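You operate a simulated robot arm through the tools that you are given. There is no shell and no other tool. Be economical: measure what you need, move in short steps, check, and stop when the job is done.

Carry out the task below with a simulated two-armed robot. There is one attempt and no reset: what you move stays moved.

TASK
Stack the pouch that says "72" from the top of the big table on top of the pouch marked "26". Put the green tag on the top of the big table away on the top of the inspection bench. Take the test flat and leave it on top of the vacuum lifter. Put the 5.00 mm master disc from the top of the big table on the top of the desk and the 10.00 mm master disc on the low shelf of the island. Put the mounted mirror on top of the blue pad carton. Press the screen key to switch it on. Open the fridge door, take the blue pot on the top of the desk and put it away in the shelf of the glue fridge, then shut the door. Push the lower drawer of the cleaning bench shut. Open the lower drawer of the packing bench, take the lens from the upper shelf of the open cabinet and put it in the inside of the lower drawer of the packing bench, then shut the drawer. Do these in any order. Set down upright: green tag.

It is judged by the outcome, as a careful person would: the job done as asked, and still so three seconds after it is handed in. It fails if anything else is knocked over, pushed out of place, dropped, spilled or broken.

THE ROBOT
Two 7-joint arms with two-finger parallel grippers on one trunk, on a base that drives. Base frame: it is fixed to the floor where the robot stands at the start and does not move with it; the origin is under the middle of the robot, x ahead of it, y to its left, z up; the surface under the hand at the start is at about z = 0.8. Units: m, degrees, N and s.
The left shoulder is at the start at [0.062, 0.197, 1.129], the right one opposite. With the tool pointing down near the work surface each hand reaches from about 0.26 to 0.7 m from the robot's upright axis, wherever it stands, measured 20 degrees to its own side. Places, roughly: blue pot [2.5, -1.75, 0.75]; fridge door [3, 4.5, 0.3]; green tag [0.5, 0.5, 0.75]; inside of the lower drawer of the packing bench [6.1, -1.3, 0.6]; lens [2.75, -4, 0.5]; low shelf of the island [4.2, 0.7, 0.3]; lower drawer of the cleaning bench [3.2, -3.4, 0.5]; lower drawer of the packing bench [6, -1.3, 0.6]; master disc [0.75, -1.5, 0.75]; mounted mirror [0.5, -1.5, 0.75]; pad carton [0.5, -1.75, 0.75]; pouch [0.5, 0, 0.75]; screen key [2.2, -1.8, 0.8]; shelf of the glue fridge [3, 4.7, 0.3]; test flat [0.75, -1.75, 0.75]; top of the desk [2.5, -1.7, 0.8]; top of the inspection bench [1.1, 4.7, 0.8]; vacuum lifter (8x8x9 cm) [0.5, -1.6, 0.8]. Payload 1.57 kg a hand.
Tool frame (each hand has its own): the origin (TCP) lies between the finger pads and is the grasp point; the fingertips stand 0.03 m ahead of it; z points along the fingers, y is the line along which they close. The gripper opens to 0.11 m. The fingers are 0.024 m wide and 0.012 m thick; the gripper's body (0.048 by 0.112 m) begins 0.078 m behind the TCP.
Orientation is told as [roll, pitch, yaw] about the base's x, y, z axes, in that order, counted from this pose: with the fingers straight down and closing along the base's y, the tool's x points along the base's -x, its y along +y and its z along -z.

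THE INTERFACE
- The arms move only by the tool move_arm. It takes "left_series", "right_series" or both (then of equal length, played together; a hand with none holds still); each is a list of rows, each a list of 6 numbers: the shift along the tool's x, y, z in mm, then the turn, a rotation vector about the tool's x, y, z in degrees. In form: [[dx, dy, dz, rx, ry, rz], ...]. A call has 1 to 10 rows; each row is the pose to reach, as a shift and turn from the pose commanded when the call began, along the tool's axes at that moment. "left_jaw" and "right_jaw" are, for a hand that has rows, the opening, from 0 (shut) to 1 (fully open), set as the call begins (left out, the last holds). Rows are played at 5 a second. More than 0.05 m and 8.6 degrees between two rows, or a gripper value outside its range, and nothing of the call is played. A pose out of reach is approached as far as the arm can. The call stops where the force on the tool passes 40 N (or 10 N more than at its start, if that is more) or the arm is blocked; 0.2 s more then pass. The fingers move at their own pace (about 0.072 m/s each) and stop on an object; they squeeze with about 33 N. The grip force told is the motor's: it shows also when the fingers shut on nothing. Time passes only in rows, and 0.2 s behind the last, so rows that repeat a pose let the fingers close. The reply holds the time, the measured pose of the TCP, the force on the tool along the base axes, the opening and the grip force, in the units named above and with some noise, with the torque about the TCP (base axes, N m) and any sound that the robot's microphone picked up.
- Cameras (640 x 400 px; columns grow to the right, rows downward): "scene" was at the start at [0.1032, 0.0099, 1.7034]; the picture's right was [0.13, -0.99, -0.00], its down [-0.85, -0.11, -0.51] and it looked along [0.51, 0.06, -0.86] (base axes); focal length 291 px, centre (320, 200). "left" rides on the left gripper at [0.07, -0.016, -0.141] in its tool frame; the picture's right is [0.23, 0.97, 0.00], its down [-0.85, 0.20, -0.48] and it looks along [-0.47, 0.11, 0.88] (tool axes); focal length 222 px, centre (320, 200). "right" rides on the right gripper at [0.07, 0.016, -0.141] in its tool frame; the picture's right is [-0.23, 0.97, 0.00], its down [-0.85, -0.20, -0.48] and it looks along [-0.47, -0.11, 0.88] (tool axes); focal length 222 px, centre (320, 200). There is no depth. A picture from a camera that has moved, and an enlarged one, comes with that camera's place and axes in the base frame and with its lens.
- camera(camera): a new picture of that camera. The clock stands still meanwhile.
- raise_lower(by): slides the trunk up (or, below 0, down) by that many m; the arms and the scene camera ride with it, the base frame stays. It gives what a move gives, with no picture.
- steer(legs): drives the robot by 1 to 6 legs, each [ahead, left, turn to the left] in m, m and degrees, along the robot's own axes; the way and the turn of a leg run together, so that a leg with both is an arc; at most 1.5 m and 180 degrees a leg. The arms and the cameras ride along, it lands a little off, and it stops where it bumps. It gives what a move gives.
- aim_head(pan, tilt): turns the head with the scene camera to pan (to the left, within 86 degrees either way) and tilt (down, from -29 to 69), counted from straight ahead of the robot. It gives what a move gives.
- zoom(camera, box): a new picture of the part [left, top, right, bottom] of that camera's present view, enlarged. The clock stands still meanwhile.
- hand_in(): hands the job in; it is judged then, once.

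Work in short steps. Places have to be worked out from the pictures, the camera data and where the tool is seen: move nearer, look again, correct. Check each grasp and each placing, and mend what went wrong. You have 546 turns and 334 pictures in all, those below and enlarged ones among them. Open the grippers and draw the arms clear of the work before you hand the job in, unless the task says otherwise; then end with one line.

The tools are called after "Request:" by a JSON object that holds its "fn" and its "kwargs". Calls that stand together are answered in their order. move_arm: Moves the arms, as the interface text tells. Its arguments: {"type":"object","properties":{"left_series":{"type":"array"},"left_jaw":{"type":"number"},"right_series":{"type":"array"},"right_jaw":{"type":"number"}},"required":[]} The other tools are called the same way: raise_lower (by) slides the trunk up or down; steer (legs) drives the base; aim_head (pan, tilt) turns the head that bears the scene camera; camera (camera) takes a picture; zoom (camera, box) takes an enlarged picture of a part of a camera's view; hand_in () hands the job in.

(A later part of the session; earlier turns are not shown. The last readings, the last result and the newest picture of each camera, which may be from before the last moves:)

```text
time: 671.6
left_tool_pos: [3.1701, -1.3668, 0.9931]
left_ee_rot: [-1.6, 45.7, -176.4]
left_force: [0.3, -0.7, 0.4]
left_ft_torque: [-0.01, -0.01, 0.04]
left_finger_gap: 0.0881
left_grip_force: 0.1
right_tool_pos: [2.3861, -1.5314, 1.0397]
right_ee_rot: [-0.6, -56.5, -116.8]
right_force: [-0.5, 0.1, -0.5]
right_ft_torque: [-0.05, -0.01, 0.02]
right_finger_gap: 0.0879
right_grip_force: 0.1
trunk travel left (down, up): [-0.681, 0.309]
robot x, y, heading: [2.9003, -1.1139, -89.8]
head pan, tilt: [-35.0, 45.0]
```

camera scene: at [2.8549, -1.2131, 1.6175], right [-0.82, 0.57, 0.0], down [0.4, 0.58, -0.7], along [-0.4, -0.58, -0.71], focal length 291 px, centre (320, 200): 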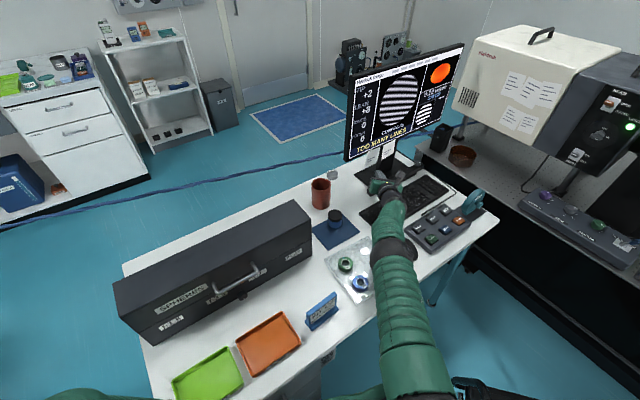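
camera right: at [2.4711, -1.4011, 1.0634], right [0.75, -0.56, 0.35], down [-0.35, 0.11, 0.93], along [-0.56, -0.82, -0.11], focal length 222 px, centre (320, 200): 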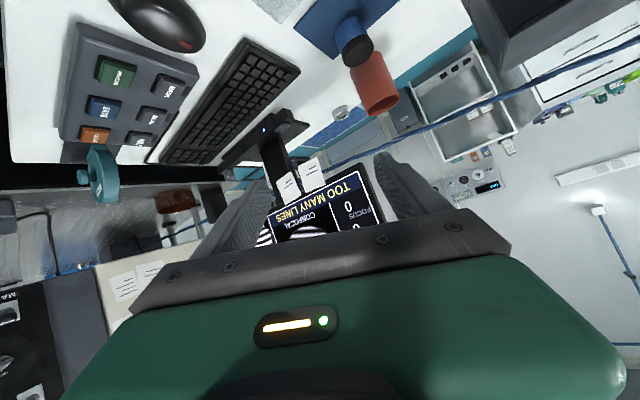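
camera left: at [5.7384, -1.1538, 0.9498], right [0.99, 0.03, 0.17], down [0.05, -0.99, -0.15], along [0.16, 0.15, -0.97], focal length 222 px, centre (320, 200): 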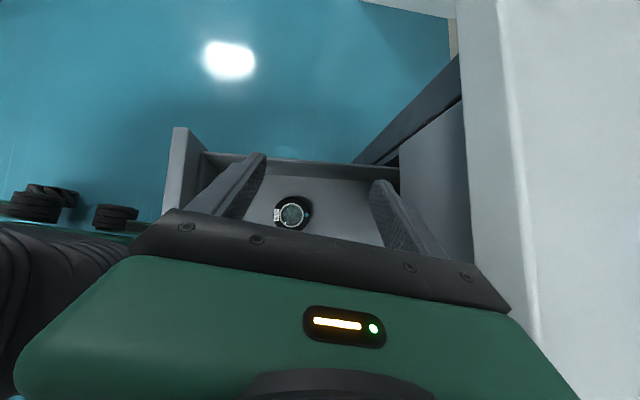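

Orientation is right. I move to a pre-grasp point north-east of the pot.

Request:
{"fn": "move_arm", "kwargs": {"right_series": [[14, 20, 31, 0, 0, 0], [28, 40, 62, 0, 0, 0], [42, 60, 94, 0, 0, 0], [57, 80, 125, 0, 0, 0], [71, 100, 156, 0, 0, 0], [85, 120, 187, 0, 0, 0]]}}

Request:
{"fn": "camera", "kwargs": {"camera": "right"}}

Request:
{"fn": "zoom", "kwargs": {"camera": "scene", "box": [270, 170, 430, 300]}}

```text
time: 673.0
left_tool_pos: [3.1708, -1.3689, 0.9918]
left_ee_rot: [-1.6, 45.8, -176.5]
left_force: [-0.2, 0.1, 0.0]
left_ft_torque: [-0.02, -0.03, 0.01]
left_finger_gap: 0.0881
left_grip_force: 0.0
right_tool_pos: [2.439, -1.6812, 0.8635]
right_ee_rot: [-0.5, -56.5, -117.0]
right_force: [0.0, -0.5, -0.3]
right_ft_torque: [0.0, 0.01, -0.02]
right_finger_gap: 0.0881
right_grip_force: 0.1
trunk travel left (down, up): [-0.681, 0.309]
robot x, y, heading: [2.9048, -1.1124, -89.8]
head pan, tilt: [-35.0, 45.0]
```

```text
69 pictures are left
camera right: at [2.5248, -1.5498, 0.8837], right [0.81, -0.56, 0.19], down [-0.21, 0.02, 0.98], along [-0.55, -0.83, -0.1], focal length 222 px, centre (320, 200)
```

right: 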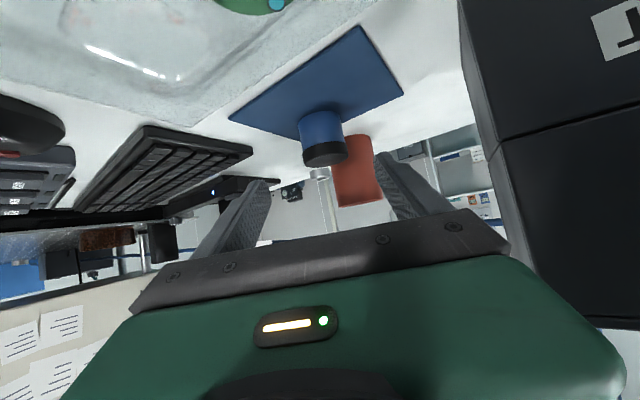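

```text
3.08 times, centred on (350, 235) of scene
camera zoom: at [2.8559, -1.2144, 1.6775], right [-0.82, 0.57, 0.0], down [0.4, 0.58, -0.7], along [-0.4, -0.58, -0.71], focal length 895 px, centre (228, 92)
```

zoom: 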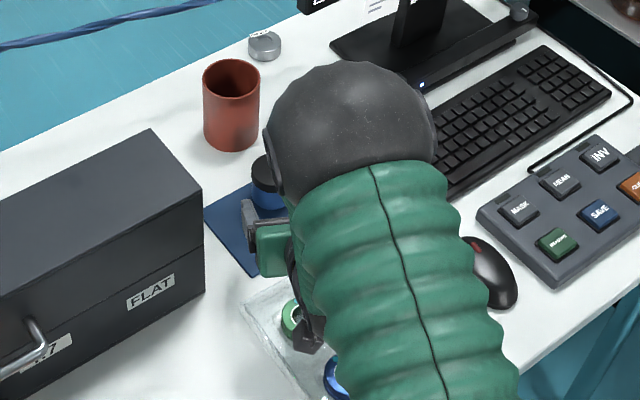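

The pot is centred between the fingers. I advance along the finger direction and close.

Request:
{"fn": "move_arm", "kwargs": {"right_series": [[0, 2, 40, 0, 0, 0], [0, 3, 80, 0, 0, 0], [0, 4, 112, 0, 0, 0]]}}

Request:
{"fn": "move_arm", "kwargs": {"right_series": [[0, 0, 0, 0, 0, 0], [0, 0, 0, 0, 0, 0], [0, 0, 0, 0, 0, 0], [0, 0, 0, 0, 0, 0]], "right_jaw": 0}}

Request:
{"fn": "camera", "kwargs": {"camera": "right"}}

```text
time: 673.8
left_tool_pos: [3.1677, -1.369, 0.9931]
left_ee_rot: [-1.5, 45.8, -176.5]
left_force: [0.0, 0.0, 0.3]
left_ft_torque: [-0.02, -0.01, 0.04]
left_finger_gap: 0.0882
left_grip_force: 0.1
right_tool_pos: [2.4006, -1.7669, 0.8022]
right_ee_rot: [-0.3, -56.6, -117.2]
right_force: [-1.0, -0.2, -1.3]
right_ft_torque: [0.01, -0.01, 0.0]
right_finger_gap: 0.0879
right_grip_force: 0.0
trunk travel left (down, up): [-0.681, 0.309]
robot x, y, heading: [2.9029, -1.1147, -89.8]
head pan, tilt: [-35.0, 45.0]
```

```text
time: 674.8
left_tool_pos: [3.1705, -1.3687, 0.9928]
left_ee_rot: [-1.6, 45.8, -176.4]
left_force: [-0.5, -0.2, -0.2]
left_ft_torque: [0.0, -0.02, 0.02]
left_finger_gap: 0.0879
left_grip_force: 0.1
right_tool_pos: [2.4001, -1.7651, 0.8027]
right_ee_rot: [-0.4, -56.6, -117.0]
right_force: [0.4, 0.6, 1.6]
right_ft_torque: [-0.06, -0.08, -0.01]
right_finger_gap: 0.052
right_grip_force: 32.6
trunk travel left (down, up): [-0.681, 0.309]
robot x, y, heading: [2.8996, -1.1137, -90.0]
head pan, tilt: [-35.0, 45.0]
```

```text
67 pictures are left
camera right: at [2.487, -1.6354, 0.8233], right [0.81, -0.56, 0.19], down [-0.21, 0.03, 0.98], along [-0.55, -0.83, -0.09], focal length 222 px, centre (320, 200)
```

right: 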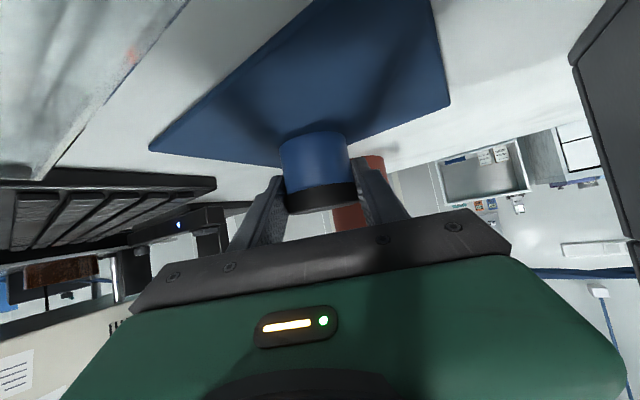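

Gripped. I lift with the trunk, then retract the arm.

Request:
{"fn": "raise_lower", "kwargs": {"by": 0.15}}

Request:
{"fn": "move_arm", "kwargs": {"right_series": [[0, 0, -45, 0, 0, 0], [0, 0, -90, 0, 0, 0], [10, 0, -135, 0, 0, 0], [25, 0, -175, 0, 0, 0], [45, 0, -210, 0, 0, 0]]}}

Request:
{"fn": "camera", "kwargs": {"camera": "scene"}}

```text
time: 676.5
left_tool_pos: [3.1702, -1.3682, 1.1426]
left_ee_rot: [-1.5, 45.7, -176.4]
left_force: [0.4, 0.7, -0.2]
left_ft_torque: [-0.01, -0.03, 0.04]
left_finger_gap: 0.0881
left_grip_force: 0.1
right_tool_pos: [2.4012, -1.7671, 0.9518]
right_ee_rot: [-0.4, -56.5, -116.9]
right_force: [0.8, 0.0, -0.4]
right_ft_torque: [0.02, 0.02, 0.0]
right_finger_gap: 0.0517
right_grip_force: 33.2
trunk travel left (down, up): [-0.831, 0.159]
robot x, y, heading: [2.9033, -1.114, -90.0]
head pan, tilt: [-35.0, 45.0]
```

```text
time: 677.8
left_tool_pos: [3.1708, -1.3665, 1.1423]
left_ee_rot: [-1.6, 45.8, -176.5]
left_force: [0.6, -0.3, 0.8]
left_ft_torque: [-0.02, -0.04, 0.02]
left_finger_gap: 0.088
left_grip_force: 0.0
right_tool_pos: [2.4919, -1.5868, 1.0322]
right_ee_rot: [-0.4, -56.8, -117.0]
right_force: [-0.6, -0.3, -0.3]
right_ft_torque: [-0.03, -0.01, 0.01]
right_finger_gap: 0.0518
right_grip_force: 32.8
trunk travel left (down, up): [-0.831, 0.159]
robot x, y, heading: [2.9032, -1.1137, -90.0]
head pan, tilt: [-35.0, 45.0]
```

```text
66 pictures are left
camera scene: at [2.8565, -1.2114, 1.8277], right [-0.82, 0.57, 0.0], down [0.4, 0.58, -0.71], along [-0.4, -0.58, -0.71], focal length 291 px, centre (320, 200)
```

scene: 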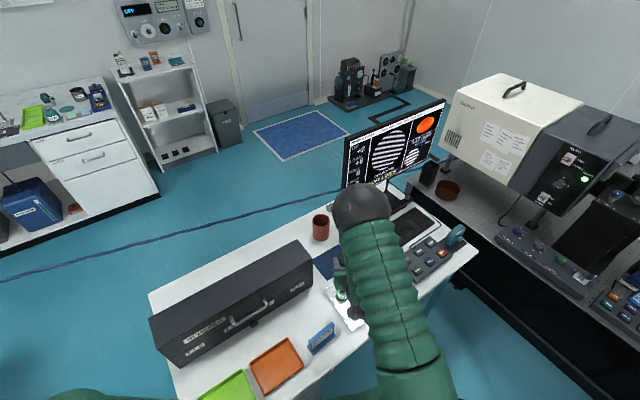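

Desk is in order. I raise fully and drive backward (north) between chair and island, then on toward the fridge.

Request:
{"fn": "raise_lower", "kwargs": {"by": 0.15}}

Request:
{"fn": "steer", "kwargs": {"legs": [[-0.2, 0.15, 0], [-1.4, 0, 0]]}}

```text
time: 679.5
left_tool_pos: [3.1693, -1.3683, 1.2915]
left_ee_rot: [-1.6, 45.8, -176.5]
left_force: [0.1, 0.2, -0.8]
left_ft_torque: [-0.04, 0.03, -0.01]
left_finger_gap: 0.0877
left_grip_force: 0.1
right_tool_pos: [2.4922, -1.5865, 1.1805]
right_ee_rot: [-0.4, -56.5, -117.1]
right_force: [0.4, 0.1, -1.3]
right_ft_torque: [0.02, -0.04, 0.02]
right_finger_gap: 0.0515
right_grip_force: 33.9
trunk travel left (down, up): [-0.981, 0.009]
robot x, y, heading: [2.9018, -1.1163, -90.0]
head pan, tilt: [-35.0, 45.0]
```

```text
time: 688.1
left_tool_pos: [3.3197, 0.2762, 1.2929]
left_ee_rot: [-1.7, 45.8, -177.1]
left_force: [0.1, -0.6, -1.2]
left_ft_torque: [0.01, 0.0, 0.0]
left_finger_gap: 0.0879
left_grip_force: 0.1
right_tool_pos: [2.6401, 0.0671, 1.1803]
right_ee_rot: [-0.5, -56.5, -117.6]
right_force: [0.9, 0.3, -1.1]
right_ft_torque: [-0.02, 0.0, -0.03]
right_finger_gap: 0.0518
right_grip_force: 33.2
trunk travel left (down, up): [-0.981, 0.009]
robot x, y, heading: [3.0515, 0.5327, -90.5]
head pan, tilt: [-35.0, 45.0]
```

Request:
{"fn": "steer", "kwargs": {"legs": [[-1.4, -0.1, 0], [0, 0, 90], [0, 0, 90]]}}

Request:
{"fn": "aim_head", "kwargs": {"pan": 0, "tilt": 40}}

Request:
{"fn": "camera", "kwargs": {"camera": "scene"}}

```text
time: 702.8
left_tool_pos: [2.716, 2.2121, 1.2922]
left_ee_rot: [-1.2, 45.7, 1.7]
left_force: [-0.9, 0.8, 0.0]
left_ft_torque: [0.01, 0.03, 0.0]
left_finger_gap: 0.0879
left_grip_force: 0.1
right_tool_pos: [3.3995, 2.4032, 1.1804]
right_ee_rot: [-0.3, -56.7, 60.9]
right_force: [0.6, -0.6, -1.5]
right_ft_torque: [0.01, -0.01, -0.01]
right_finger_gap: 0.0516
right_grip_force: 33.5
trunk travel left (down, up): [-0.981, 0.009]
robot x, y, heading: [2.9758, 1.9486, 88.2]
head pan, tilt: [-35.0, 45.0]
```

```text
time: 703.8
left_tool_pos: [2.7158, 2.2122, 1.2939]
left_ee_rot: [-0.8, 45.4, 2.0]
left_force: [0.4, -0.8, -0.2]
left_ft_torque: [0.02, -0.03, 0.0]
left_finger_gap: 0.0878
left_grip_force: 0.0
right_tool_pos: [3.3988, 2.4015, 1.1808]
right_ee_rot: [-0.3, -56.6, 60.9]
right_force: [-0.2, 0.7, -0.1]
right_ft_torque: [-0.03, -0.01, 0.01]
right_finger_gap: 0.052
right_grip_force: 32.7
trunk travel left (down, up): [-0.981, 0.009]
robot x, y, heading: [2.9724, 1.9488, 88.0]
head pan, tilt: [0.0, 40.0]
```

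```text
65 pictures are left
camera scene: at [2.9808, 2.067, 1.9848], right [1.0, -0.03, 0.0], down [-0.02, -0.64, -0.76], along [0.03, 0.76, -0.64], focal length 291 px, centre (320, 200)
```

scene: 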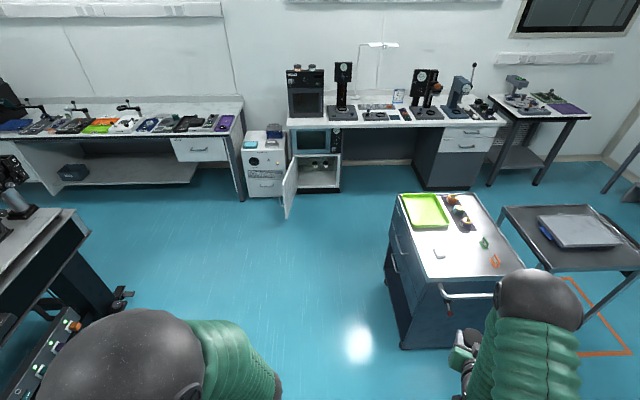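

The fridge door still stands open. I straighten the hand to point forward and drive toward it, offset to the left.

Request:
{"fn": "move_arm", "kwargs": {"right_series": [[0, 0, 0, -6, 0, -4], [0, 0, 0, -12, 0, -8], [0, 0, 0, -18, 0, -12], [0, 0, 0, -24.2, 0, -16]]}}

Request:
{"fn": "steer", "kwargs": {"legs": [[0.9, 0.3, 2], [0.35, 0.18, 0]]}}

Request:
{"fn": "raise_lower", "kwargs": {"by": -0.4}}

Request:
{"fn": "raise_lower", "kwargs": {"by": -0.37}}

Request:
{"fn": "camera", "kwargs": {"camera": "scene"}}

```text
time: 704.8
left_tool_pos: [2.7176, 2.2119, 1.293]
left_ee_rot: [-0.8, 45.6, 1.9]
left_force: [-0.5, -0.7, -0.6]
left_ft_torque: [0.02, 0.01, 0.01]
left_finger_gap: 0.0882
left_grip_force: 0.1
right_tool_pos: [3.3999, 2.4043, 1.1826]
right_ee_rot: [-0.2, -56.5, 90.0]
right_force: [0.1, 0.3, -0.2]
right_ft_torque: [-0.04, 0.01, 0.01]
right_finger_gap: 0.0517
right_grip_force: 32.7
trunk travel left (down, up): [-0.981, 0.009]
robot x, y, heading: [2.9692, 1.9516, 88.1]
head pan, tilt: [0.0, 40.0]
```

```text
time: 711.8
left_tool_pos: [2.2506, 3.4563, 1.2947]
left_ee_rot: [-0.4, 45.7, 3.5]
left_force: [0.7, 0.4, -0.6]
left_ft_torque: [-0.02, -0.03, 0.02]
left_finger_gap: 0.0877
left_grip_force: 0.0
right_tool_pos: [2.9287, 3.6642, 1.1809]
right_ee_rot: [0.0, -56.6, 91.0]
right_force: [0.2, -0.2, -1.2]
right_ft_torque: [0.02, 0.02, -0.03]
right_finger_gap: 0.0515
right_grip_force: 32.1
trunk travel left (down, up): [-0.981, 0.009]
robot x, y, heading: [2.5117, 3.2023, 89.6]
head pan, tilt: [0.0, 40.0]
```

```text
time: 715.6
left_tool_pos: [2.2455, 3.461, 0.8925]
left_ee_rot: [-0.5, 45.2, 3.6]
left_force: [-0.2, 0.4, -0.2]
left_ft_torque: [0.02, -0.02, 0.01]
left_finger_gap: 0.0883
left_grip_force: 0.1
right_tool_pos: [2.9214, 3.6661, 0.7828]
right_ee_rot: [-0.5, -56.6, 91.4]
right_force: [-0.2, -0.9, -0.6]
right_ft_torque: [-0.02, -0.01, 0.02]
right_finger_gap: 0.0517
right_grip_force: 32.7
trunk travel left (down, up): [-0.581, 0.409]
robot x, y, heading: [2.508, 3.1996, 89.6]
head pan, tilt: [0.0, 40.0]
```

```text
time: 719.2
left_tool_pos: [2.2445, 3.4597, 0.5235]
left_ee_rot: [-0.5, 45.4, 3.5]
left_force: [0.5, -0.1, 0.1]
left_ft_torque: [-0.02, -0.02, 0.0]
left_finger_gap: 0.0878
left_grip_force: 0.1
right_tool_pos: [2.9216, 3.667, 0.4123]
right_ee_rot: [-0.5, -56.6, 91.4]
right_force: [0.2, 0.9, -0.8]
right_ft_torque: [-0.01, 0.01, -0.03]
right_finger_gap: 0.0517
right_grip_force: 33.0
trunk travel left (down, up): [-0.211, 0.779]
robot x, y, heading: [2.5105, 3.1984, 89.6]
head pan, tilt: [0.0, 40.0]
```

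```text
64 pictures are left
camera scene: at [2.5141, 3.3202, 1.2149], right [1.0, -0.01, 0.0], down [-0.01, -0.64, -0.76], along [0.01, 0.76, -0.64], focal length 291 px, centre (320, 200)
```

scene: 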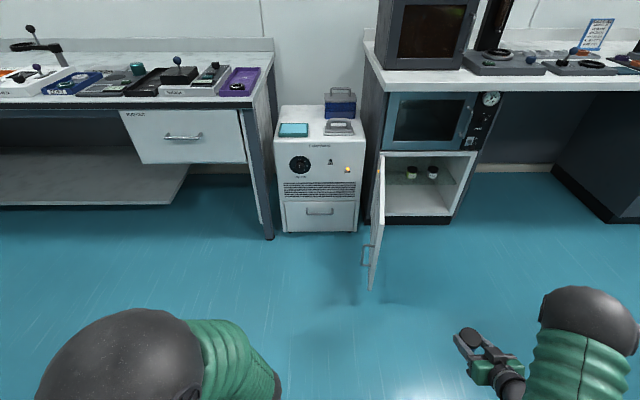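

Request:
{"fn": "steer", "kwargs": {"legs": [[0.45, 0, 0.4]]}}

Request:
{"fn": "zoom", "kwargs": {"camera": "scene", "box": [360, 180, 560, 340]}}

Request:
{"fn": "camera", "kwargs": {"camera": "right"}}

```text
time: 721.9
left_tool_pos: [2.2438, 3.9066, 0.5227]
left_ee_rot: [-0.6, 45.4, 4.1]
left_force: [0.1, -0.6, 0.2]
left_ft_torque: [0.0, 0.01, 0.01]
left_finger_gap: 0.0881
left_grip_force: 0.1
right_tool_pos: [2.9199, 4.1182, 0.4116]
right_ee_rot: [-0.5, -56.5, 91.9]
right_force: [0.6, 0.4, -1.9]
right_ft_torque: [-0.02, 0.01, 0.02]
right_finger_gap: 0.0519
right_grip_force: 33.0
trunk travel left (down, up): [-0.211, 0.779]
robot x, y, heading: [2.5124, 3.6513, 90.3]
head pan, tilt: [0.0, 40.0]
```

```text
2.50 times, centred on (460, 260) of scene
camera zoom: at [2.5149, 3.7699, 1.2148], right [1.0, 0.0, 0.0], down [0.0, -0.64, -0.76], along [0.0, 0.76, -0.64], focal length 727 px, centre (-30, 50)
```

zoom: 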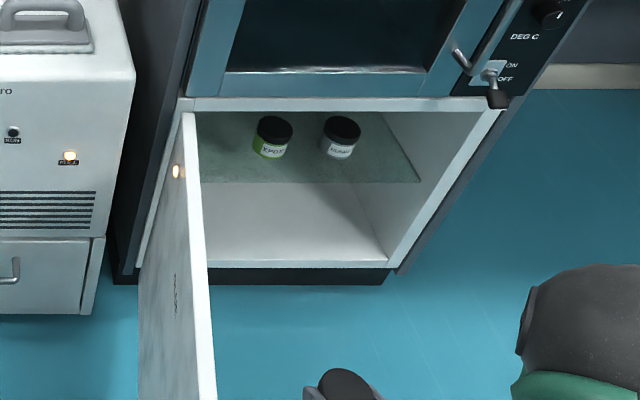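

```text
62 pictures are left
camera right: at [2.9069, 3.9619, 0.4328], right [-0.98, 0.1, 0.18], down [0.19, 0.08, 0.98], along [0.08, 0.99, -0.09], focal length 222 px, centre (320, 200)
```

right: 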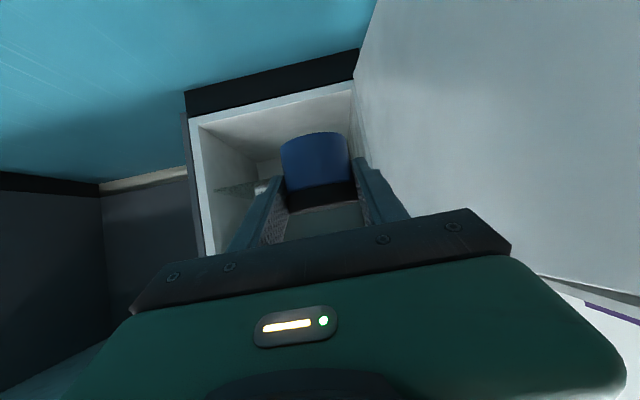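

Free shelf spot at x≈2.915. I extend the arm 0.2 m and lower slightly, then drive the rest.

Request:
{"fn": "move_arm", "kwargs": {"right_series": [[-22, 0, 33, 0, 0, 0], [-44, 0, 67, 0, 0, 0], [-66, 0, 100, 0, 0, 0], [-88, 0, 134, 0, 0, 0], [-110, 0, 167, 0, 0, 0]]}}

Request:
{"fn": "raise_lower", "kwargs": {"by": -0.025}}

Request:
{"fn": "steer", "kwargs": {"legs": [[0.14, 0, 0]]}}

Request:
{"fn": "camera", "kwargs": {"camera": "right"}}

Request:
{"fn": "zoom", "kwargs": {"camera": "scene", "box": [360, 180, 560, 340]}}

```text
time: 723.1
left_tool_pos: [2.2445, 3.9077, 0.523]
left_ee_rot: [-0.3, 45.3, 4.1]
left_force: [-0.3, 0.2, -0.8]
left_ft_torque: [-0.02, 0.01, -0.02]
left_finger_gap: 0.0881
left_grip_force: 0.1
right_tool_pos: [2.9161, 4.3186, 0.4083]
right_ee_rot: [-0.5, -56.6, 91.8]
right_force: [0.0, 0.2, -1.3]
right_ft_torque: [-0.02, -0.01, -0.01]
right_finger_gap: 0.0516
right_grip_force: 32.8
trunk travel left (down, up): [-0.211, 0.779]
robot x, y, heading: [2.5069, 3.6526, 89.9]
head pan, tilt: [0.0, 40.0]
```

```text
time: 723.8
left_tool_pos: [2.245, 3.9074, 0.4981]
left_ee_rot: [-0.3, 45.3, 4.1]
left_force: [-0.4, 0.4, 0.0]
left_ft_torque: [0.02, 0.01, -0.02]
left_finger_gap: 0.0879
left_grip_force: 0.1
right_tool_pos: [2.9155, 4.3168, 0.3856]
right_ee_rot: [-0.6, -56.7, 91.8]
right_force: [-0.6, -0.2, -1.2]
right_ft_torque: [0.0, 0.01, -0.01]
right_finger_gap: 0.0519
right_grip_force: 32.8
trunk travel left (down, up): [-0.186, 0.804]
robot x, y, heading: [2.5115, 3.6509, 90.1]
head pan, tilt: [0.0, 40.0]
```

```text
time: 725.1
left_tool_pos: [2.2571, 4.0471, 0.5015]
left_ee_rot: [-1.1, 46.4, 3.8]
left_force: [0.5, 2.3, -1.2]
left_ft_torque: [-0.16, 0.11, 0.13]
left_finger_gap: 0.088
left_grip_force: 0.2
right_tool_pos: [2.9255, 4.4604, 0.3711]
right_ee_rot: [1.3, -56.2, 90.6]
right_force: [1.8, 0.2, -3.7]
right_ft_torque: [0.17, 0.07, 0.08]
right_finger_gap: 0.0516
right_grip_force: 33.2
trunk travel left (down, up): [-0.186, 0.804]
robot x, y, heading: [2.5175, 3.7905, 90.2]
head pan, tilt: [0.0, 40.0]
```

```text
61 pictures are left
camera right: at [2.9135, 4.3028, 0.3936], right [-0.97, 0.1, 0.2], down [0.21, 0.09, 0.97], along [0.08, 0.99, -0.1], focal length 222 px, centre (320, 200)
```

right: 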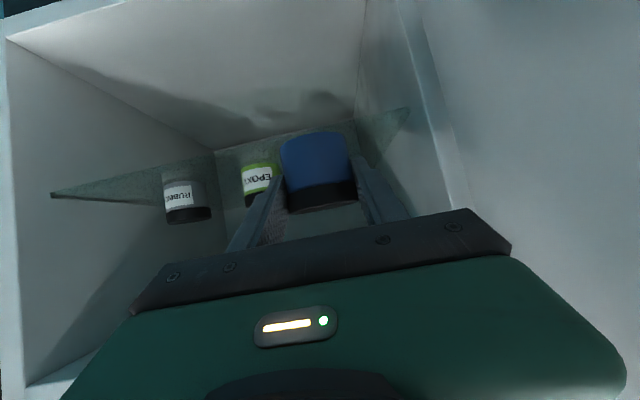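

```text
2.50 times, centred on (460, 260) of scene
camera zoom: at [2.5333, 3.9158, 1.1889], right [1.0, 0.01, -0.01], down [-0.01, -0.65, -0.76], along [-0.01, 0.76, -0.65], focal length 727 px, centre (-30, 50)
```

zoom: 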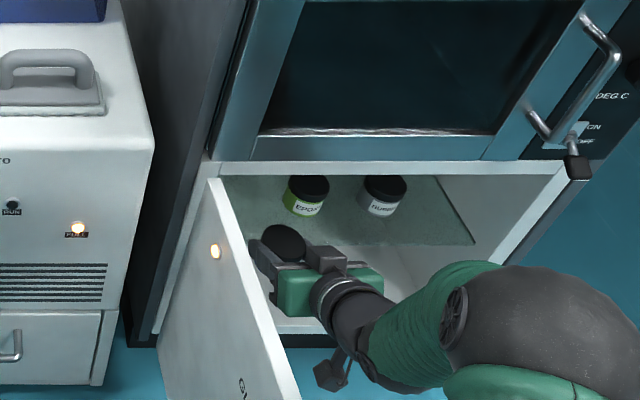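

The base seems to touch the door's outer side. I back 2 cm and use the arm to reach the rest.

Request:
{"fn": "steer", "kwargs": {"legs": [[-0.03, 0.01, 0]]}}

Request:
{"fn": "move_arm", "kwargs": {"right_series": [[-18, 0, 27, 0, 0, 0], [-36, 0, 54, 0, 0, 0], [-54, 0, 80, 0, 0, 0], [-68, 0, 101, 0, 0, 0]]}}

Request:
{"fn": "camera", "kwargs": {"camera": "right"}}

Request:
{"fn": "zoom", "kwargs": {"camera": "scene", "box": [360, 180, 560, 340]}}

```text
time: 726.0
left_tool_pos: [2.2431, 4.0134, 0.4995]
left_ee_rot: [-0.4, 45.7, 4.3]
left_force: [-0.3, -0.6, -0.1]
left_ft_torque: [-0.01, 0.04, 0.02]
left_finger_gap: 0.088
left_grip_force: 0.1
right_tool_pos: [2.9135, 4.4269, 0.3818]
right_ee_rot: [0.3, -56.6, 91.6]
right_force: [-0.1, -0.3, 0.0]
right_ft_torque: [-0.01, -0.02, -0.04]
right_finger_gap: 0.0516
right_grip_force: 32.8
trunk travel left (down, up): [-0.186, 0.804]
robot x, y, heading: [2.5076, 3.7597, 90.1]
head pan, tilt: [0.0, 40.0]
```

```text
time: 727.0
left_tool_pos: [2.244, 4.0143, 0.5005]
left_ee_rot: [-0.3, 45.5, 4.4]
left_force: [-0.3, 0.1, 0.2]
left_ft_torque: [-0.01, -0.02, 0.01]
left_finger_gap: 0.0881
left_grip_force: 0.0
right_tool_pos: [2.9103, 4.5519, 0.3836]
right_ee_rot: [-0.1, -56.6, 91.7]
right_force: [0.0, -0.9, -0.8]
right_ft_torque: [0.01, -0.04, 0.0]
right_finger_gap: 0.0518
right_grip_force: 33.3
trunk travel left (down, up): [-0.186, 0.804]
robot x, y, heading: [2.5092, 3.7589, 90.1]
head pan, tilt: [0.0, 40.0]
```

```text
59 pictures are left
camera right: at [2.8973, 4.3935, 0.4047], right [-0.98, 0.1, 0.19], down [0.2, 0.08, 0.98], along [0.08, 0.99, -0.1], focal length 222 px, centre (320, 200)
```

right: 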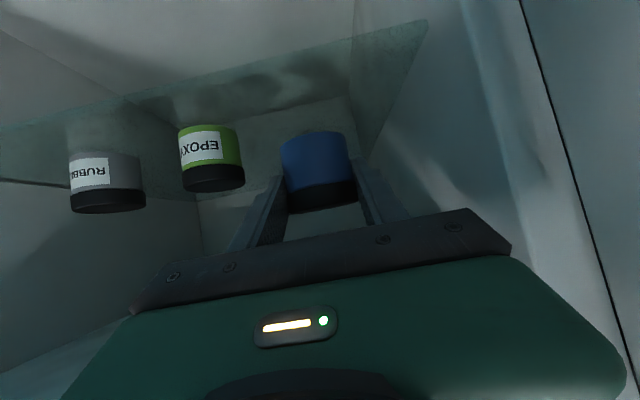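

```text
2.50 times, centred on (460, 260) of scene
camera zoom: at [2.5116, 3.8785, 1.1897], right [1.0, 0.01, 0.0], down [0.0, -0.64, -0.76], along [-0.01, 0.76, -0.64], focal length 727 px, centre (-30, 50)
```

zoom: 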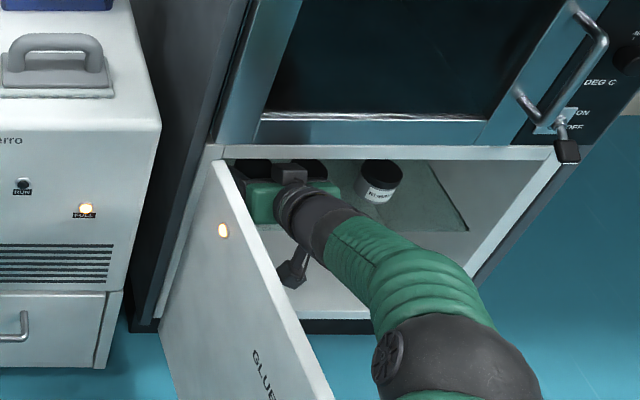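

The pot is inside above the shelf, clear of the EPOXY pot. I lower it to the shelf.

Request:
{"fn": "raise_lower", "kwargs": {"by": -0.025}}

Request:
{"fn": "raise_lower", "kwargs": {"by": -0.01}}

Request:
{"fn": "raise_lower", "kwargs": {"by": -0.006}}

```text
time: 727.7
left_tool_pos: [2.2422, 4.0128, 0.4742]
left_ee_rot: [-0.2, 45.5, 4.4]
left_force: [-0.5, 0.3, 0.1]
left_ft_torque: [-0.01, -0.01, 0.01]
left_finger_gap: 0.088
left_grip_force: 0.2
right_tool_pos: [2.9099, 4.5507, 0.3607]
right_ee_rot: [-0.1, -56.6, 91.8]
right_force: [0.7, 0.2, -1.5]
right_ft_torque: [-0.02, 0.01, 0.01]
right_finger_gap: 0.0517
right_grip_force: 32.9
trunk travel left (down, up): [-0.161, 0.829]
robot x, y, heading: [2.5064, 3.7602, 90.5]
head pan, tilt: [0.0, 40.0]
```

```text
time: 728.3
left_tool_pos: [2.2423, 4.0144, 0.4651]
left_ee_rot: [-0.2, 45.5, 4.4]
left_force: [0.5, 0.7, -0.6]
left_ft_torque: [0.0, -0.02, 0.01]
left_finger_gap: 0.0882
left_grip_force: 0.0
right_tool_pos: [2.9098, 4.551, 0.349]
right_ee_rot: [-0.1, -56.6, 91.7]
right_force: [-0.8, 0.7, -0.5]
right_ft_torque: [-0.02, -0.01, 0.02]
right_finger_gap: 0.052
right_grip_force: 33.2
trunk travel left (down, up): [-0.151, 0.839]
robot x, y, heading: [2.5068, 3.7589, 90.5]
head pan, tilt: [0.0, 40.0]
```

```text
time: 728.8
left_tool_pos: [2.2427, 4.0134, 0.4579]
left_ee_rot: [-0.3, 45.5, 4.4]
left_force: [-0.3, 0.1, -0.3]
left_ft_torque: [0.02, -0.01, 0.02]
left_finger_gap: 0.088
left_grip_force: 0.0
right_tool_pos: [2.9098, 4.5504, 0.3435]
right_ee_rot: [-0.1, -56.5, 91.8]
right_force: [0.3, -0.2, -1.7]
right_ft_torque: [-0.04, 0.01, 0.0]
right_finger_gap: 0.0518
right_grip_force: 32.9
trunk travel left (down, up): [-0.145, 0.845]
robot x, y, heading: [2.5105, 3.7592, 90.4]
head pan, tilt: [0.0, 40.0]
```

I push 2 cm deeper for margin, then continue lowering.

Request:
{"fn": "move_arm", "kwargs": {"right_series": [[-6, 0, 9, 0, 0, 0], [-11, 0, 17, 0, 0, 0]]}}

Request:
{"fn": "raise_lower", "kwargs": {"by": -0.006}}

Request:
{"fn": "raise_lower", "kwargs": {"by": -0.006}}

```text
time: 729.4
left_tool_pos: [2.2425, 4.0133, 0.4599]
left_ee_rot: [-0.4, 45.4, 4.5]
left_force: [0.3, 0.0, -0.9]
left_ft_torque: [-0.01, -0.02, -0.02]
left_finger_gap: 0.0882
left_grip_force: 0.2
right_tool_pos: [2.9086, 4.5722, 0.3433]
right_ee_rot: [-0.2, -56.7, 91.9]
right_force: [0.2, 0.4, -0.1]
right_ft_torque: [0.01, 0.0, 0.02]
right_finger_gap: 0.0515
right_grip_force: 32.3
trunk travel left (down, up): [-0.145, 0.845]
robot x, y, heading: [2.5098, 3.7592, 90.6]
head pan, tilt: [0.0, 40.0]
```

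```text
time: 730.0
left_tool_pos: [2.2426, 4.0119, 0.4531]
left_ee_rot: [-0.2, 45.5, 4.4]
left_force: [0.0, -0.6, -0.4]
left_ft_torque: [-0.03, 0.02, 0.02]
left_finger_gap: 0.0882
left_grip_force: 0.1
right_tool_pos: [2.9071, 4.5719, 0.3431]
right_ee_rot: [-0.3, -56.9, 92.0]
right_force: [1.1, 3.6, 13.5]
right_ft_torque: [0.03, 0.01, -0.04]
right_finger_gap: 0.0516
right_grip_force: 32.9
trunk travel left (down, up): [-0.139, 0.851]
robot x, y, heading: [2.5086, 3.7561, 90.1]
head pan, tilt: [0.0, 40.0]
```

```text
time: 730.5
left_tool_pos: [2.2411, 4.0113, 0.4459]
left_ee_rot: [-0.2, 45.5, 4.5]
left_force: [-0.4, 0.8, -0.8]
left_ft_torque: [-0.01, 0.0, -0.03]
left_finger_gap: 0.0879
left_grip_force: 0.1
right_tool_pos: [2.9073, 4.5704, 0.3381]
right_ee_rot: [-0.5, -57.1, 92.1]
right_force: [3.7, 7.0, 22.0]
right_ft_torque: [0.51, -0.02, -0.03]
right_finger_gap: 0.0522
right_grip_force: 32.7
trunk travel left (down, up): [-0.133, 0.857]
robot x, y, heading: [2.5092, 3.7619, 90.6]
head pan, tilt: [0.0, 40.0]
```

Contact. I relax, open the fingers moderately and retract.

Request:
{"fn": "raise_lower", "kwargs": {"by": 0.005}}

Request:
{"fn": "move_arm", "kwargs": {"right_series": [[0, 0, 0, 0, 0, 0], [0, 0, 0, 0, 0, 0], [0, 0, 0, 0, 0, 0]], "right_jaw": 0.65}}

Request:
{"fn": "move_arm", "kwargs": {"right_series": [[5, 0, -25, 0, 0, 0], [15, 0, -55, 0, 0, 0], [30, 0, -85, 0, 0, 0], [45, 0, -115, 0, 0, 0]]}}

Request:
{"fn": "camera", "kwargs": {"camera": "right"}}

```text
time: 731.1
left_tool_pos: [2.2407, 4.0124, 0.4523]
left_ee_rot: [-0.4, 45.5, 4.3]
left_force: [-1.0, 0.1, 0.3]
left_ft_torque: [-0.02, 0.0, 0.01]
left_finger_gap: 0.0879
left_grip_force: 0.0
right_tool_pos: [2.9077, 4.5708, 0.3376]
right_ee_rot: [-0.2, -56.6, 92.0]
right_force: [1.4, 1.0, 14.5]
right_ft_torque: [0.54, -0.01, -0.03]
right_finger_gap: 0.0516
right_grip_force: 33.1
trunk travel left (down, up): [-0.138, 0.852]
robot x, y, heading: [2.5107, 3.7591, 90.1]
head pan, tilt: [0.0, 40.0]
```

```text
time: 731.9
left_tool_pos: [2.2415, 4.0129, 0.4516]
left_ee_rot: [-0.3, 45.5, 4.4]
left_force: [0.2, 0.6, -0.5]
left_ft_torque: [0.01, -0.01, 0.01]
left_finger_gap: 0.0881
left_grip_force: 0.1
right_tool_pos: [2.9065, 4.5713, 0.3365]
right_ee_rot: [-0.2, -56.5, 91.9]
right_force: [0.8, -0.3, 0.4]
right_ft_torque: [0.01, -0.02, -0.01]
right_finger_gap: 0.0711
right_grip_force: 0.1
trunk travel left (down, up): [-0.138, 0.852]
robot x, y, heading: [2.5113, 3.764, 90.4]
head pan, tilt: [0.0, 40.0]
```

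```text
time: 732.9
left_tool_pos: [2.2418, 4.0129, 0.4522]
left_ee_rot: [-0.2, 45.5, 4.3]
left_force: [0.3, -0.5, -0.7]
left_ft_torque: [0.01, 0.0, 0.01]
left_finger_gap: 0.0881
left_grip_force: 0.0
right_tool_pos: [2.9112, 4.4517, 0.361]
right_ee_rot: [-0.2, -56.6, 92.0]
right_force: [-0.1, -0.5, 0.6]
right_ft_torque: [-0.02, 0.0, -0.01]
right_finger_gap: 0.0716
right_grip_force: 0.0
trunk travel left (down, up): [-0.138, 0.852]
robot x, y, heading: [2.5078, 3.7565, 90.5]
head pan, tilt: [0.0, 40.0]
```

```text
57 pictures are left
camera right: at [2.8985, 4.2943, 0.3816], right [-0.98, 0.1, 0.19], down [0.2, 0.08, 0.98], along [0.08, 0.99, -0.09], focal length 222 px, centre (320, 200)
```

right: 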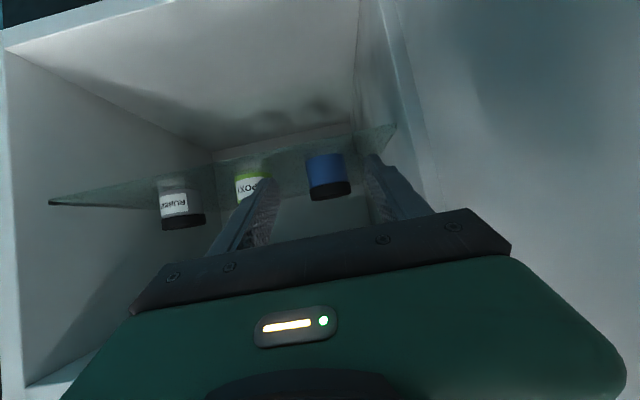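

The blue pot stands on the shelf. I back out slowly; the hand may brush the door, which just swings.

Request:
{"fn": "steer", "kwargs": {"legs": [[-0.2, 0, 0]]}}

Request:
{"fn": "camera", "kwargs": {"camera": "scene"}}

```text
time: 734.5
left_tool_pos: [2.2435, 3.8113, 0.451]
left_ee_rot: [-0.3, 45.5, 4.8]
left_force: [-0.3, -0.1, 0.7]
left_ft_torque: [0.01, 0.01, -0.01]
left_finger_gap: 0.0881
left_grip_force: 0.0
right_tool_pos: [2.9096, 4.2539, 0.3614]
right_ee_rot: [-0.1, -56.6, 92.1]
right_force: [-0.6, -0.5, 0.3]
right_ft_torque: [0.01, 0.02, -0.02]
right_finger_gap: 0.0715
right_grip_force: 0.1
trunk travel left (down, up): [-0.138, 0.852]
robot x, y, heading: [2.513, 3.5582, 90.6]
head pan, tilt: [0.0, 40.0]
```

```text
56 pictures are left
camera scene: at [2.5126, 3.6771, 1.1419], right [1.0, 0.01, 0.0], down [0.01, -0.64, -0.76], along [-0.01, 0.76, -0.64], focal length 291 px, centre (320, 200)
```

scene: 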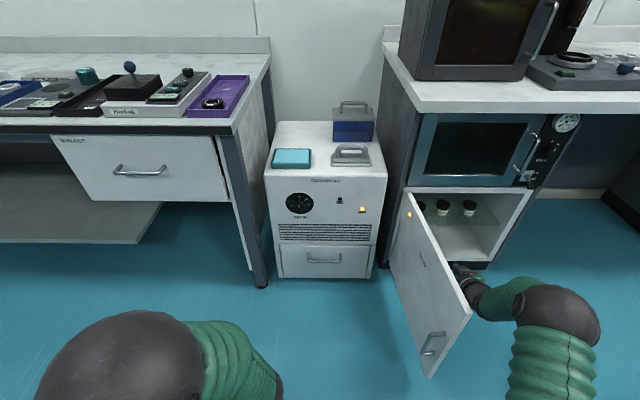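

Request:
{"fn": "steer", "kwargs": {"legs": [[-0.35, 0, 0]]}}

Request:
{"fn": "raise_lower", "kwargs": {"by": 0.05}}

Request:
{"fn": "move_arm", "kwargs": {"right_series": [[0, 0, 0, 0, 0, 0], [0, 0, 0, 0, 0, 0], [0, 0, 0, 0, 0, 0]], "right_jaw": 0}}

Request:
{"fn": "camera", "kwargs": {"camera": "scene"}}

```text
time: 736.8
left_tool_pos: [2.2482, 3.4543, 0.4529]
left_ee_rot: [0.0, 45.3, 4.6]
left_force: [0.0, 0.7, -0.6]
left_ft_torque: [-0.02, 0.03, -0.01]
left_finger_gap: 0.0882
left_grip_force: 0.0
right_tool_pos: [2.9152, 3.892, 0.3625]
right_ee_rot: [-0.2, -56.8, 91.9]
right_force: [-0.7, 0.0, 0.0]
right_ft_torque: [0.02, -0.01, 0.01]
right_finger_gap: 0.0715
right_grip_force: 0.2
trunk travel left (down, up): [-0.138, 0.852]
robot x, y, heading: [2.5173, 3.1983, 90.0]
head pan, tilt: [0.0, 40.0]
```

```text
time: 737.7
left_tool_pos: [2.2483, 3.4559, 0.5015]
left_ee_rot: [0.2, 45.4, 4.8]
left_force: [0.5, 0.5, -0.4]
left_ft_torque: [0.03, 0.0, 0.0]
left_finger_gap: 0.0882
left_grip_force: 0.1
right_tool_pos: [2.9152, 3.8929, 0.4117]
right_ee_rot: [-0.2, -56.8, 91.9]
right_force: [0.4, -0.2, -0.7]
right_ft_torque: [0.03, -0.02, 0.02]
right_finger_gap: 0.0716
right_grip_force: 0.0
trunk travel left (down, up): [-0.188, 0.802]
robot x, y, heading: [2.5135, 3.1966, 90.4]
head pan, tilt: [0.0, 40.0]
```

```text
time: 738.5
left_tool_pos: [2.2489, 3.4559, 0.5027]
left_ee_rot: [0.2, 45.3, 4.9]
left_force: [0.7, 0.7, -0.9]
left_ft_torque: [0.0, -0.02, 0.01]
left_finger_gap: 0.0882
left_grip_force: 0.1
right_tool_pos: [2.9154, 3.8919, 0.4124]
right_ee_rot: [-0.2, -56.6, 92.0]
right_force: [0.1, 0.1, -0.3]
right_ft_torque: [-0.04, -0.02, -0.02]
right_finger_gap: 0.0
right_grip_force: 21.1
trunk travel left (down, up): [-0.188, 0.802]
robot x, y, heading: [2.5149, 3.2015, 90.2]
head pan, tilt: [0.0, 40.0]
```

```text
55 pictures are left
camera scene: at [2.5168, 3.3189, 1.1918], right [1.0, 0.01, 0.0], down [0.0, -0.64, -0.76], along [-0.01, 0.76, -0.64], focal length 291 px, centre (320, 200)
```

scene: 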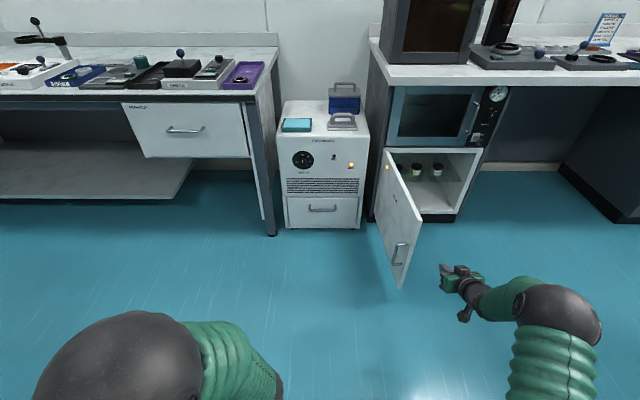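

I go around to the door's outer side: left, then forward, then push it to the right.

Request:
{"fn": "steer", "kwargs": {"legs": [[0, 0.2, 0], [0.27, 0, 0]]}}

Request:
{"fn": "steer", "kwargs": {"legs": [[0, -0.25, 0]]}}

Request:
{"fn": "camera", "kwargs": {"camera": "scene"}}

```text
time: 741.6
left_tool_pos: [2.045, 3.7267, 0.502]
left_ee_rot: [0.1, 45.2, 4.7]
left_force: [0.3, -0.2, -0.6]
left_ft_torque: [-0.04, 0.0, 0.02]
left_finger_gap: 0.0881
left_grip_force: 0.0
right_tool_pos: [2.7163, 4.1621, 0.4123]
right_ee_rot: [-0.2, -56.7, 91.8]
right_force: [0.1, -0.5, 0.9]
right_ft_torque: [0.04, 0.0, -0.01]
right_finger_gap: 0.0
right_grip_force: 20.9
trunk travel left (down, up): [-0.188, 0.802]
robot x, y, heading: [2.3147, 3.4671, 90.4]
head pan, tilt: [0.0, 40.0]
```

```text
time: 743.5
left_tool_pos: [2.2959, 3.7292, 0.5022]
left_ee_rot: [0.5, 45.2, 4.6]
left_force: [0.9, 0.4, -0.7]
left_ft_torque: [-0.01, 0.02, -0.01]
left_finger_gap: 0.0881
left_grip_force: 0.1
right_tool_pos: [2.9655, 4.1611, 0.4136]
right_ee_rot: [-0.3, -56.8, 91.8]
right_force: [-0.4, -0.3, -0.6]
right_ft_torque: [-0.02, -0.03, -0.02]
right_finger_gap: 0.0
right_grip_force: 21.2
trunk travel left (down, up): [-0.188, 0.802]
robot x, y, heading: [2.5577, 3.471, 90.3]
head pan, tilt: [0.0, 40.0]
```

```text
54 pictures are left
camera scene: at [2.5631, 3.5899, 1.1918], right [1.0, 0.0, 0.0], down [0.0, -0.64, -0.76], along [0.0, 0.76, -0.64], focal length 291 px, centre (320, 200)
```

scene: 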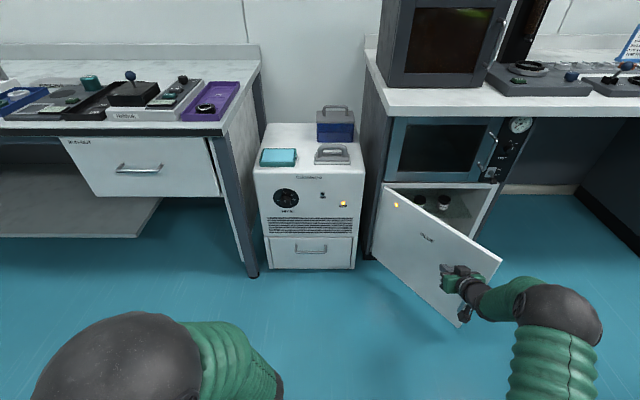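

The door is closing (now ~45°). I continue pushing forward-right.

Request:
{"fn": "steer", "kwargs": {"legs": [[0.15, -0.12, 0]]}}

Request:
{"fn": "camera", "kwargs": {"camera": "scene"}}

```text
time: 745.0
left_tool_pos: [2.4162, 3.8824, 0.5024]
left_ee_rot: [0.6, 45.1, 4.9]
left_force: [0.8, -1.0, 0.0]
left_ft_torque: [0.01, 0.01, -0.02]
left_finger_gap: 0.088
left_grip_force: 0.1
right_tool_pos: [3.0855, 4.3153, 0.4136]
right_ee_rot: [-0.4, -56.8, 91.9]
right_force: [0.3, 0.7, -0.2]
right_ft_torque: [0.03, 0.02, -0.01]
right_finger_gap: 0.0001
right_grip_force: 21.8
trunk travel left (down, up): [-0.188, 0.802]
robot x, y, heading: [2.6808, 3.6275, 90.4]
head pan, tilt: [0.0, 40.0]
```

```text
53 pictures are left
camera scene: at [2.6823, 3.7449, 1.1917], right [1.0, 0.0, 0.0], down [0.0, -0.64, -0.76], along [0.0, 0.76, -0.64], focal length 291 px, centre (320, 200)
```

scene: 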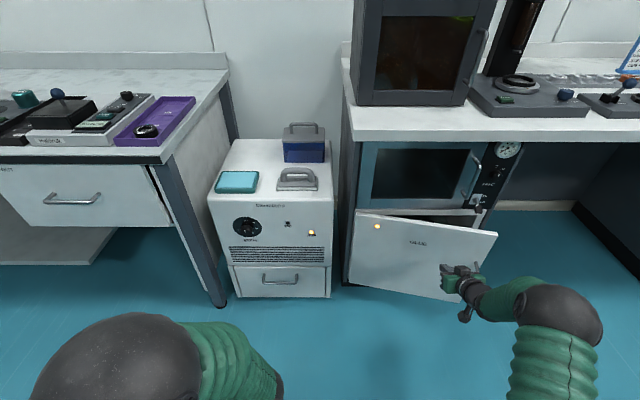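

Request:
{"fn": "steer", "kwargs": {"legs": [[0.11, -0.05, 0]]}}

Request:
{"fn": "steer", "kwargs": {"legs": [[0.06, 0, 0]]}}

Request:
{"fn": "zoom", "kwargs": {"camera": "scene", "box": [320, 160, 560, 340]}}

```text
time: 746.3
left_tool_pos: [2.4662, 3.9944, 0.5028]
left_ee_rot: [0.9, 45.1, 5.1]
left_force: [0.9, 0.7, 0.3]
left_ft_torque: [-0.01, -0.02, 0.03]
left_finger_gap: 0.0878
left_grip_force: 0.1
right_tool_pos: [3.1355, 4.4275, 0.4142]
right_ee_rot: [-0.3, -56.8, 91.8]
right_force: [-0.2, -0.6, -0.5]
right_ft_torque: [-0.05, 0.02, 0.0]
right_finger_gap: 0.0
right_grip_force: 21.2
trunk travel left (down, up): [-0.188, 0.802]
robot x, y, heading: [2.7304, 3.7374, 90.4]
head pan, tilt: [0.0, 40.0]
```

```text
time: 747.2
left_tool_pos: [2.4687, 4.028, 0.5022]
left_ee_rot: [1.2, 44.9, 5.1]
left_force: [-0.2, -0.1, -0.4]
left_ft_torque: [-0.01, -0.03, 0.02]
left_finger_gap: 0.0879
left_grip_force: 0.0
right_tool_pos: [3.1411, 4.4435, 0.4022]
right_ee_rot: [-0.1, -54.8, 91.3]
right_force: [2.5, -8.7, 2.8]
right_ft_torque: [-0.04, -0.04, -0.12]
right_finger_gap: 0.0001
right_grip_force: 21.8
trunk travel left (down, up): [-0.188, 0.802]
robot x, y, heading: [2.7305, 3.7711, 90.0]
head pan, tilt: [0.0, 40.0]
stopped in leg 1: the force on the tool passed its limit at 153 N (the readings are from after the stop); the commanded pose is now the measured one
```

```text
2.22 times, centred on (440, 250) of scene
camera zoom: at [2.7338, 3.8873, 1.1916], right [1.0, 0.0, 0.0], down [0.0, -0.64, -0.77], along [0.0, 0.77, -0.64], focal length 646 px, centre (53, 89)
```

zoom: 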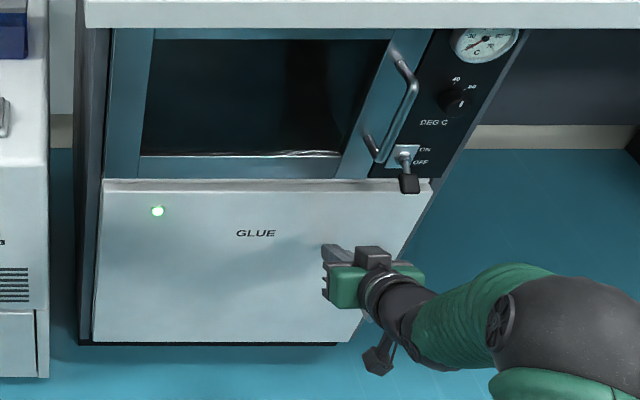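

The fridge is shut (green light). I back away, open both grippers and draw the arms clear, then take a last look.

Request:
{"fn": "steer", "kwargs": {"legs": [[-0.4, 0, 0]]}}

Request:
{"fn": "move_arm", "kwargs": {"right_series": [[0, 0, -20, 0, 0, 0], [0, 0, -40, 0, 0, 0], [0, 0, -40, 0, 0, 0]], "left_series": [[0, 0, 0, 0, 0, 0], [0, 0, 0, 0, 0, 0], [0, 0, 0, 0, 0, 0]], "right_jaw": 1, "left_jaw": 1}}

Request:
{"fn": "raise_lower", "kwargs": {"by": 0.4}}

Request:
{"fn": "camera", "kwargs": {"camera": "scene"}}

```text
time: 749.6
left_tool_pos: [2.4689, 3.6382, 0.502]
left_ee_rot: [1.3, 45.0, 5.1]
left_force: [-0.2, 0.0, -0.3]
left_ft_torque: [0.0, 0.01, -0.02]
left_finger_gap: 0.0878
left_grip_force: 0.0
right_tool_pos: [3.14, 4.0535, 0.4028]
right_ee_rot: [-0.1, -55.0, 91.4]
right_force: [0.1, -0.3, -0.4]
right_ft_torque: [-0.01, -0.02, -0.01]
right_finger_gap: 0.0001
right_grip_force: 21.3
trunk travel left (down, up): [-0.188, 0.802]
robot x, y, heading: [2.7294, 3.3752, 90.1]
head pan, tilt: [0.0, 40.0]
```

```text
time: 750.4
left_tool_pos: [2.4705, 3.6367, 0.5039]
left_ee_rot: [1.4, 44.8, 5.4]
left_force: [0.0, 1.2, 0.7]
left_ft_torque: [-0.02, 0.0, 0.02]
left_finger_gap: 0.1101
left_grip_force: 0.1
right_tool_pos: [3.1401, 4.0218, 0.4272]
right_ee_rot: [-0.1, -55.1, 91.4]
right_force: [0.0, -0.7, -0.7]
right_ft_torque: [0.03, 0.01, 0.01]
right_finger_gap: 0.1094
right_grip_force: 0.7
trunk travel left (down, up): [-0.188, 0.802]
robot x, y, heading: [2.733, 3.378, 90.1]
head pan, tilt: [0.0, 40.0]
```

```text
time: 754.3
left_tool_pos: [2.4702, 3.639, 0.9026]
left_ee_rot: [1.7, 44.9, 5.5]
left_force: [0.4, 0.4, 0.1]
left_ft_torque: [-0.01, 0.02, -0.03]
left_finger_gap: 0.1102
left_grip_force: 0.2
right_tool_pos: [3.1399, 4.0221, 0.8275]
right_ee_rot: [-0.3, -55.0, 91.4]
right_force: [-0.3, -0.7, 0.1]
right_ft_torque: [0.02, 0.03, 0.0]
right_finger_gap: 0.11
right_grip_force: 0.0
trunk travel left (down, up): [-0.588, 0.402]
robot x, y, heading: [2.7323, 3.3763, 89.9]
head pan, tilt: [0.0, 40.0]
```

```text
51 pictures are left
camera scene: at [2.7357, 3.4977, 1.5918], right [1.0, 0.0, 0.0], down [0.0, -0.64, -0.76], along [0.0, 0.76, -0.64], focal length 291 px, centre (320, 200)
```

scene: 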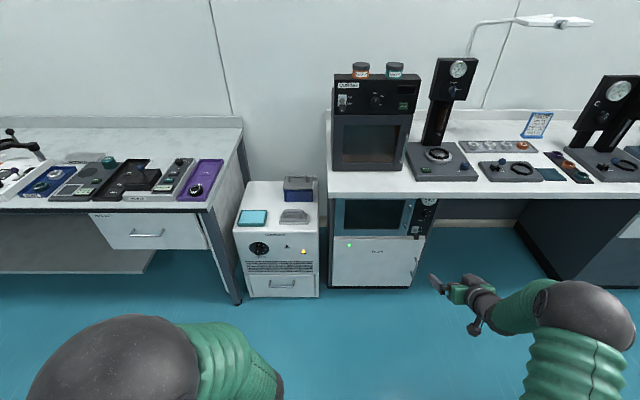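

Door stays shut. I turn to take a final look at the big table from afar.

Request:
{"fn": "raise_lower", "kwargs": {"by": 0.38}}

Request:
{"fn": "steer", "kwargs": {"legs": [[-0.5, 0, 0], [0, 0, 140]]}}

Request:
{"fn": "aim_head", "kwargs": {"pan": 0, "tilt": 16}}

Request:
{"fn": "camera", "kwargs": {"camera": "scene"}}

```text
time: 757.9
left_tool_pos: [2.4701, 3.6382, 1.283]
left_ee_rot: [1.6, 44.8, 5.5]
left_force: [-0.3, 0.0, -0.8]
left_ft_torque: [-0.01, 0.01, 0.01]
left_finger_gap: 0.1098
left_grip_force: 0.0
right_tool_pos: [3.1419, 4.0226, 1.2067]
right_ee_rot: [-0.2, -54.9, 91.4]
right_force: [-0.5, 0.3, 0.1]
right_ft_torque: [0.0, -0.03, 0.06]
right_finger_gap: 0.11
right_grip_force: 0.0
trunk travel left (down, up): [-0.968, 0.022]
robot x, y, heading: [2.7298, 3.3777, 89.9]
head pan, tilt: [0.0, 40.0]
```

```text
time: 766.8
left_tool_pos: [2.773, 2.5089, 1.282]
left_ee_rot: [1.6, 44.9, 147.0]
left_force: [0.3, 0.3, -0.9]
left_ft_torque: [-0.02, 0.01, -0.02]
left_finger_gap: 0.1102
left_grip_force: 0.1
right_tool_pos: [2.0094, 2.6254, 1.2065]
right_ee_rot: [-0.1, -55.0, -127.1]
right_force: [0.0, 0.1, 0.7]
right_ft_torque: [-0.01, 0.01, -0.03]
right_finger_gap: 0.1101
right_grip_force: 0.1
trunk travel left (down, up): [-0.968, 0.022]
robot x, y, heading: [2.7303, 2.8741, -128.4]
head pan, tilt: [0.0, 40.0]
```

```text
time: 767.6
left_tool_pos: [2.7716, 2.5088, 1.2824]
left_ee_rot: [2.1, 44.7, 147.3]
left_force: [-1.6, 0.5, 0.4]
left_ft_torque: [0.01, 0.04, -0.02]
left_finger_gap: 0.11
left_grip_force: 0.0
right_tool_pos: [2.0107, 2.626, 1.2078]
right_ee_rot: [-0.2, -55.1, -127.2]
right_force: [-0.3, 1.0, 0.6]
right_ft_torque: [0.0, 0.01, -0.04]
right_finger_gap: 0.1102
right_grip_force: 0.1
trunk travel left (down, up): [-0.968, 0.022]
robot x, y, heading: [2.7322, 2.8747, -128.5]
head pan, tilt: [0.0, 16.0]
```

```text
50 pictures are left
camera scene: at [2.6523, 2.7778, 2.0096], right [-0.78, 0.62, 0.0], down [0.17, 0.22, -0.96], along [-0.6, -0.75, -0.28], focal length 291 px, centre (320, 200)
```

scene: 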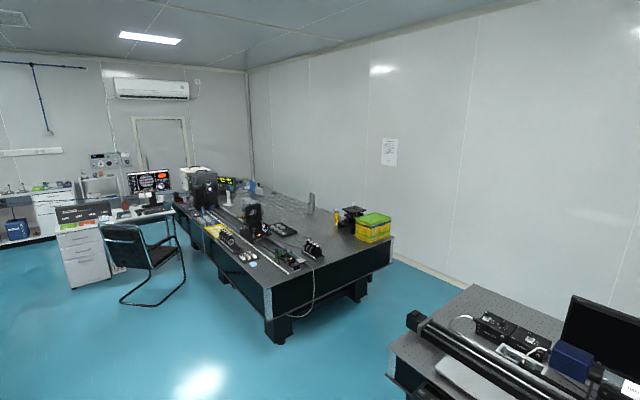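

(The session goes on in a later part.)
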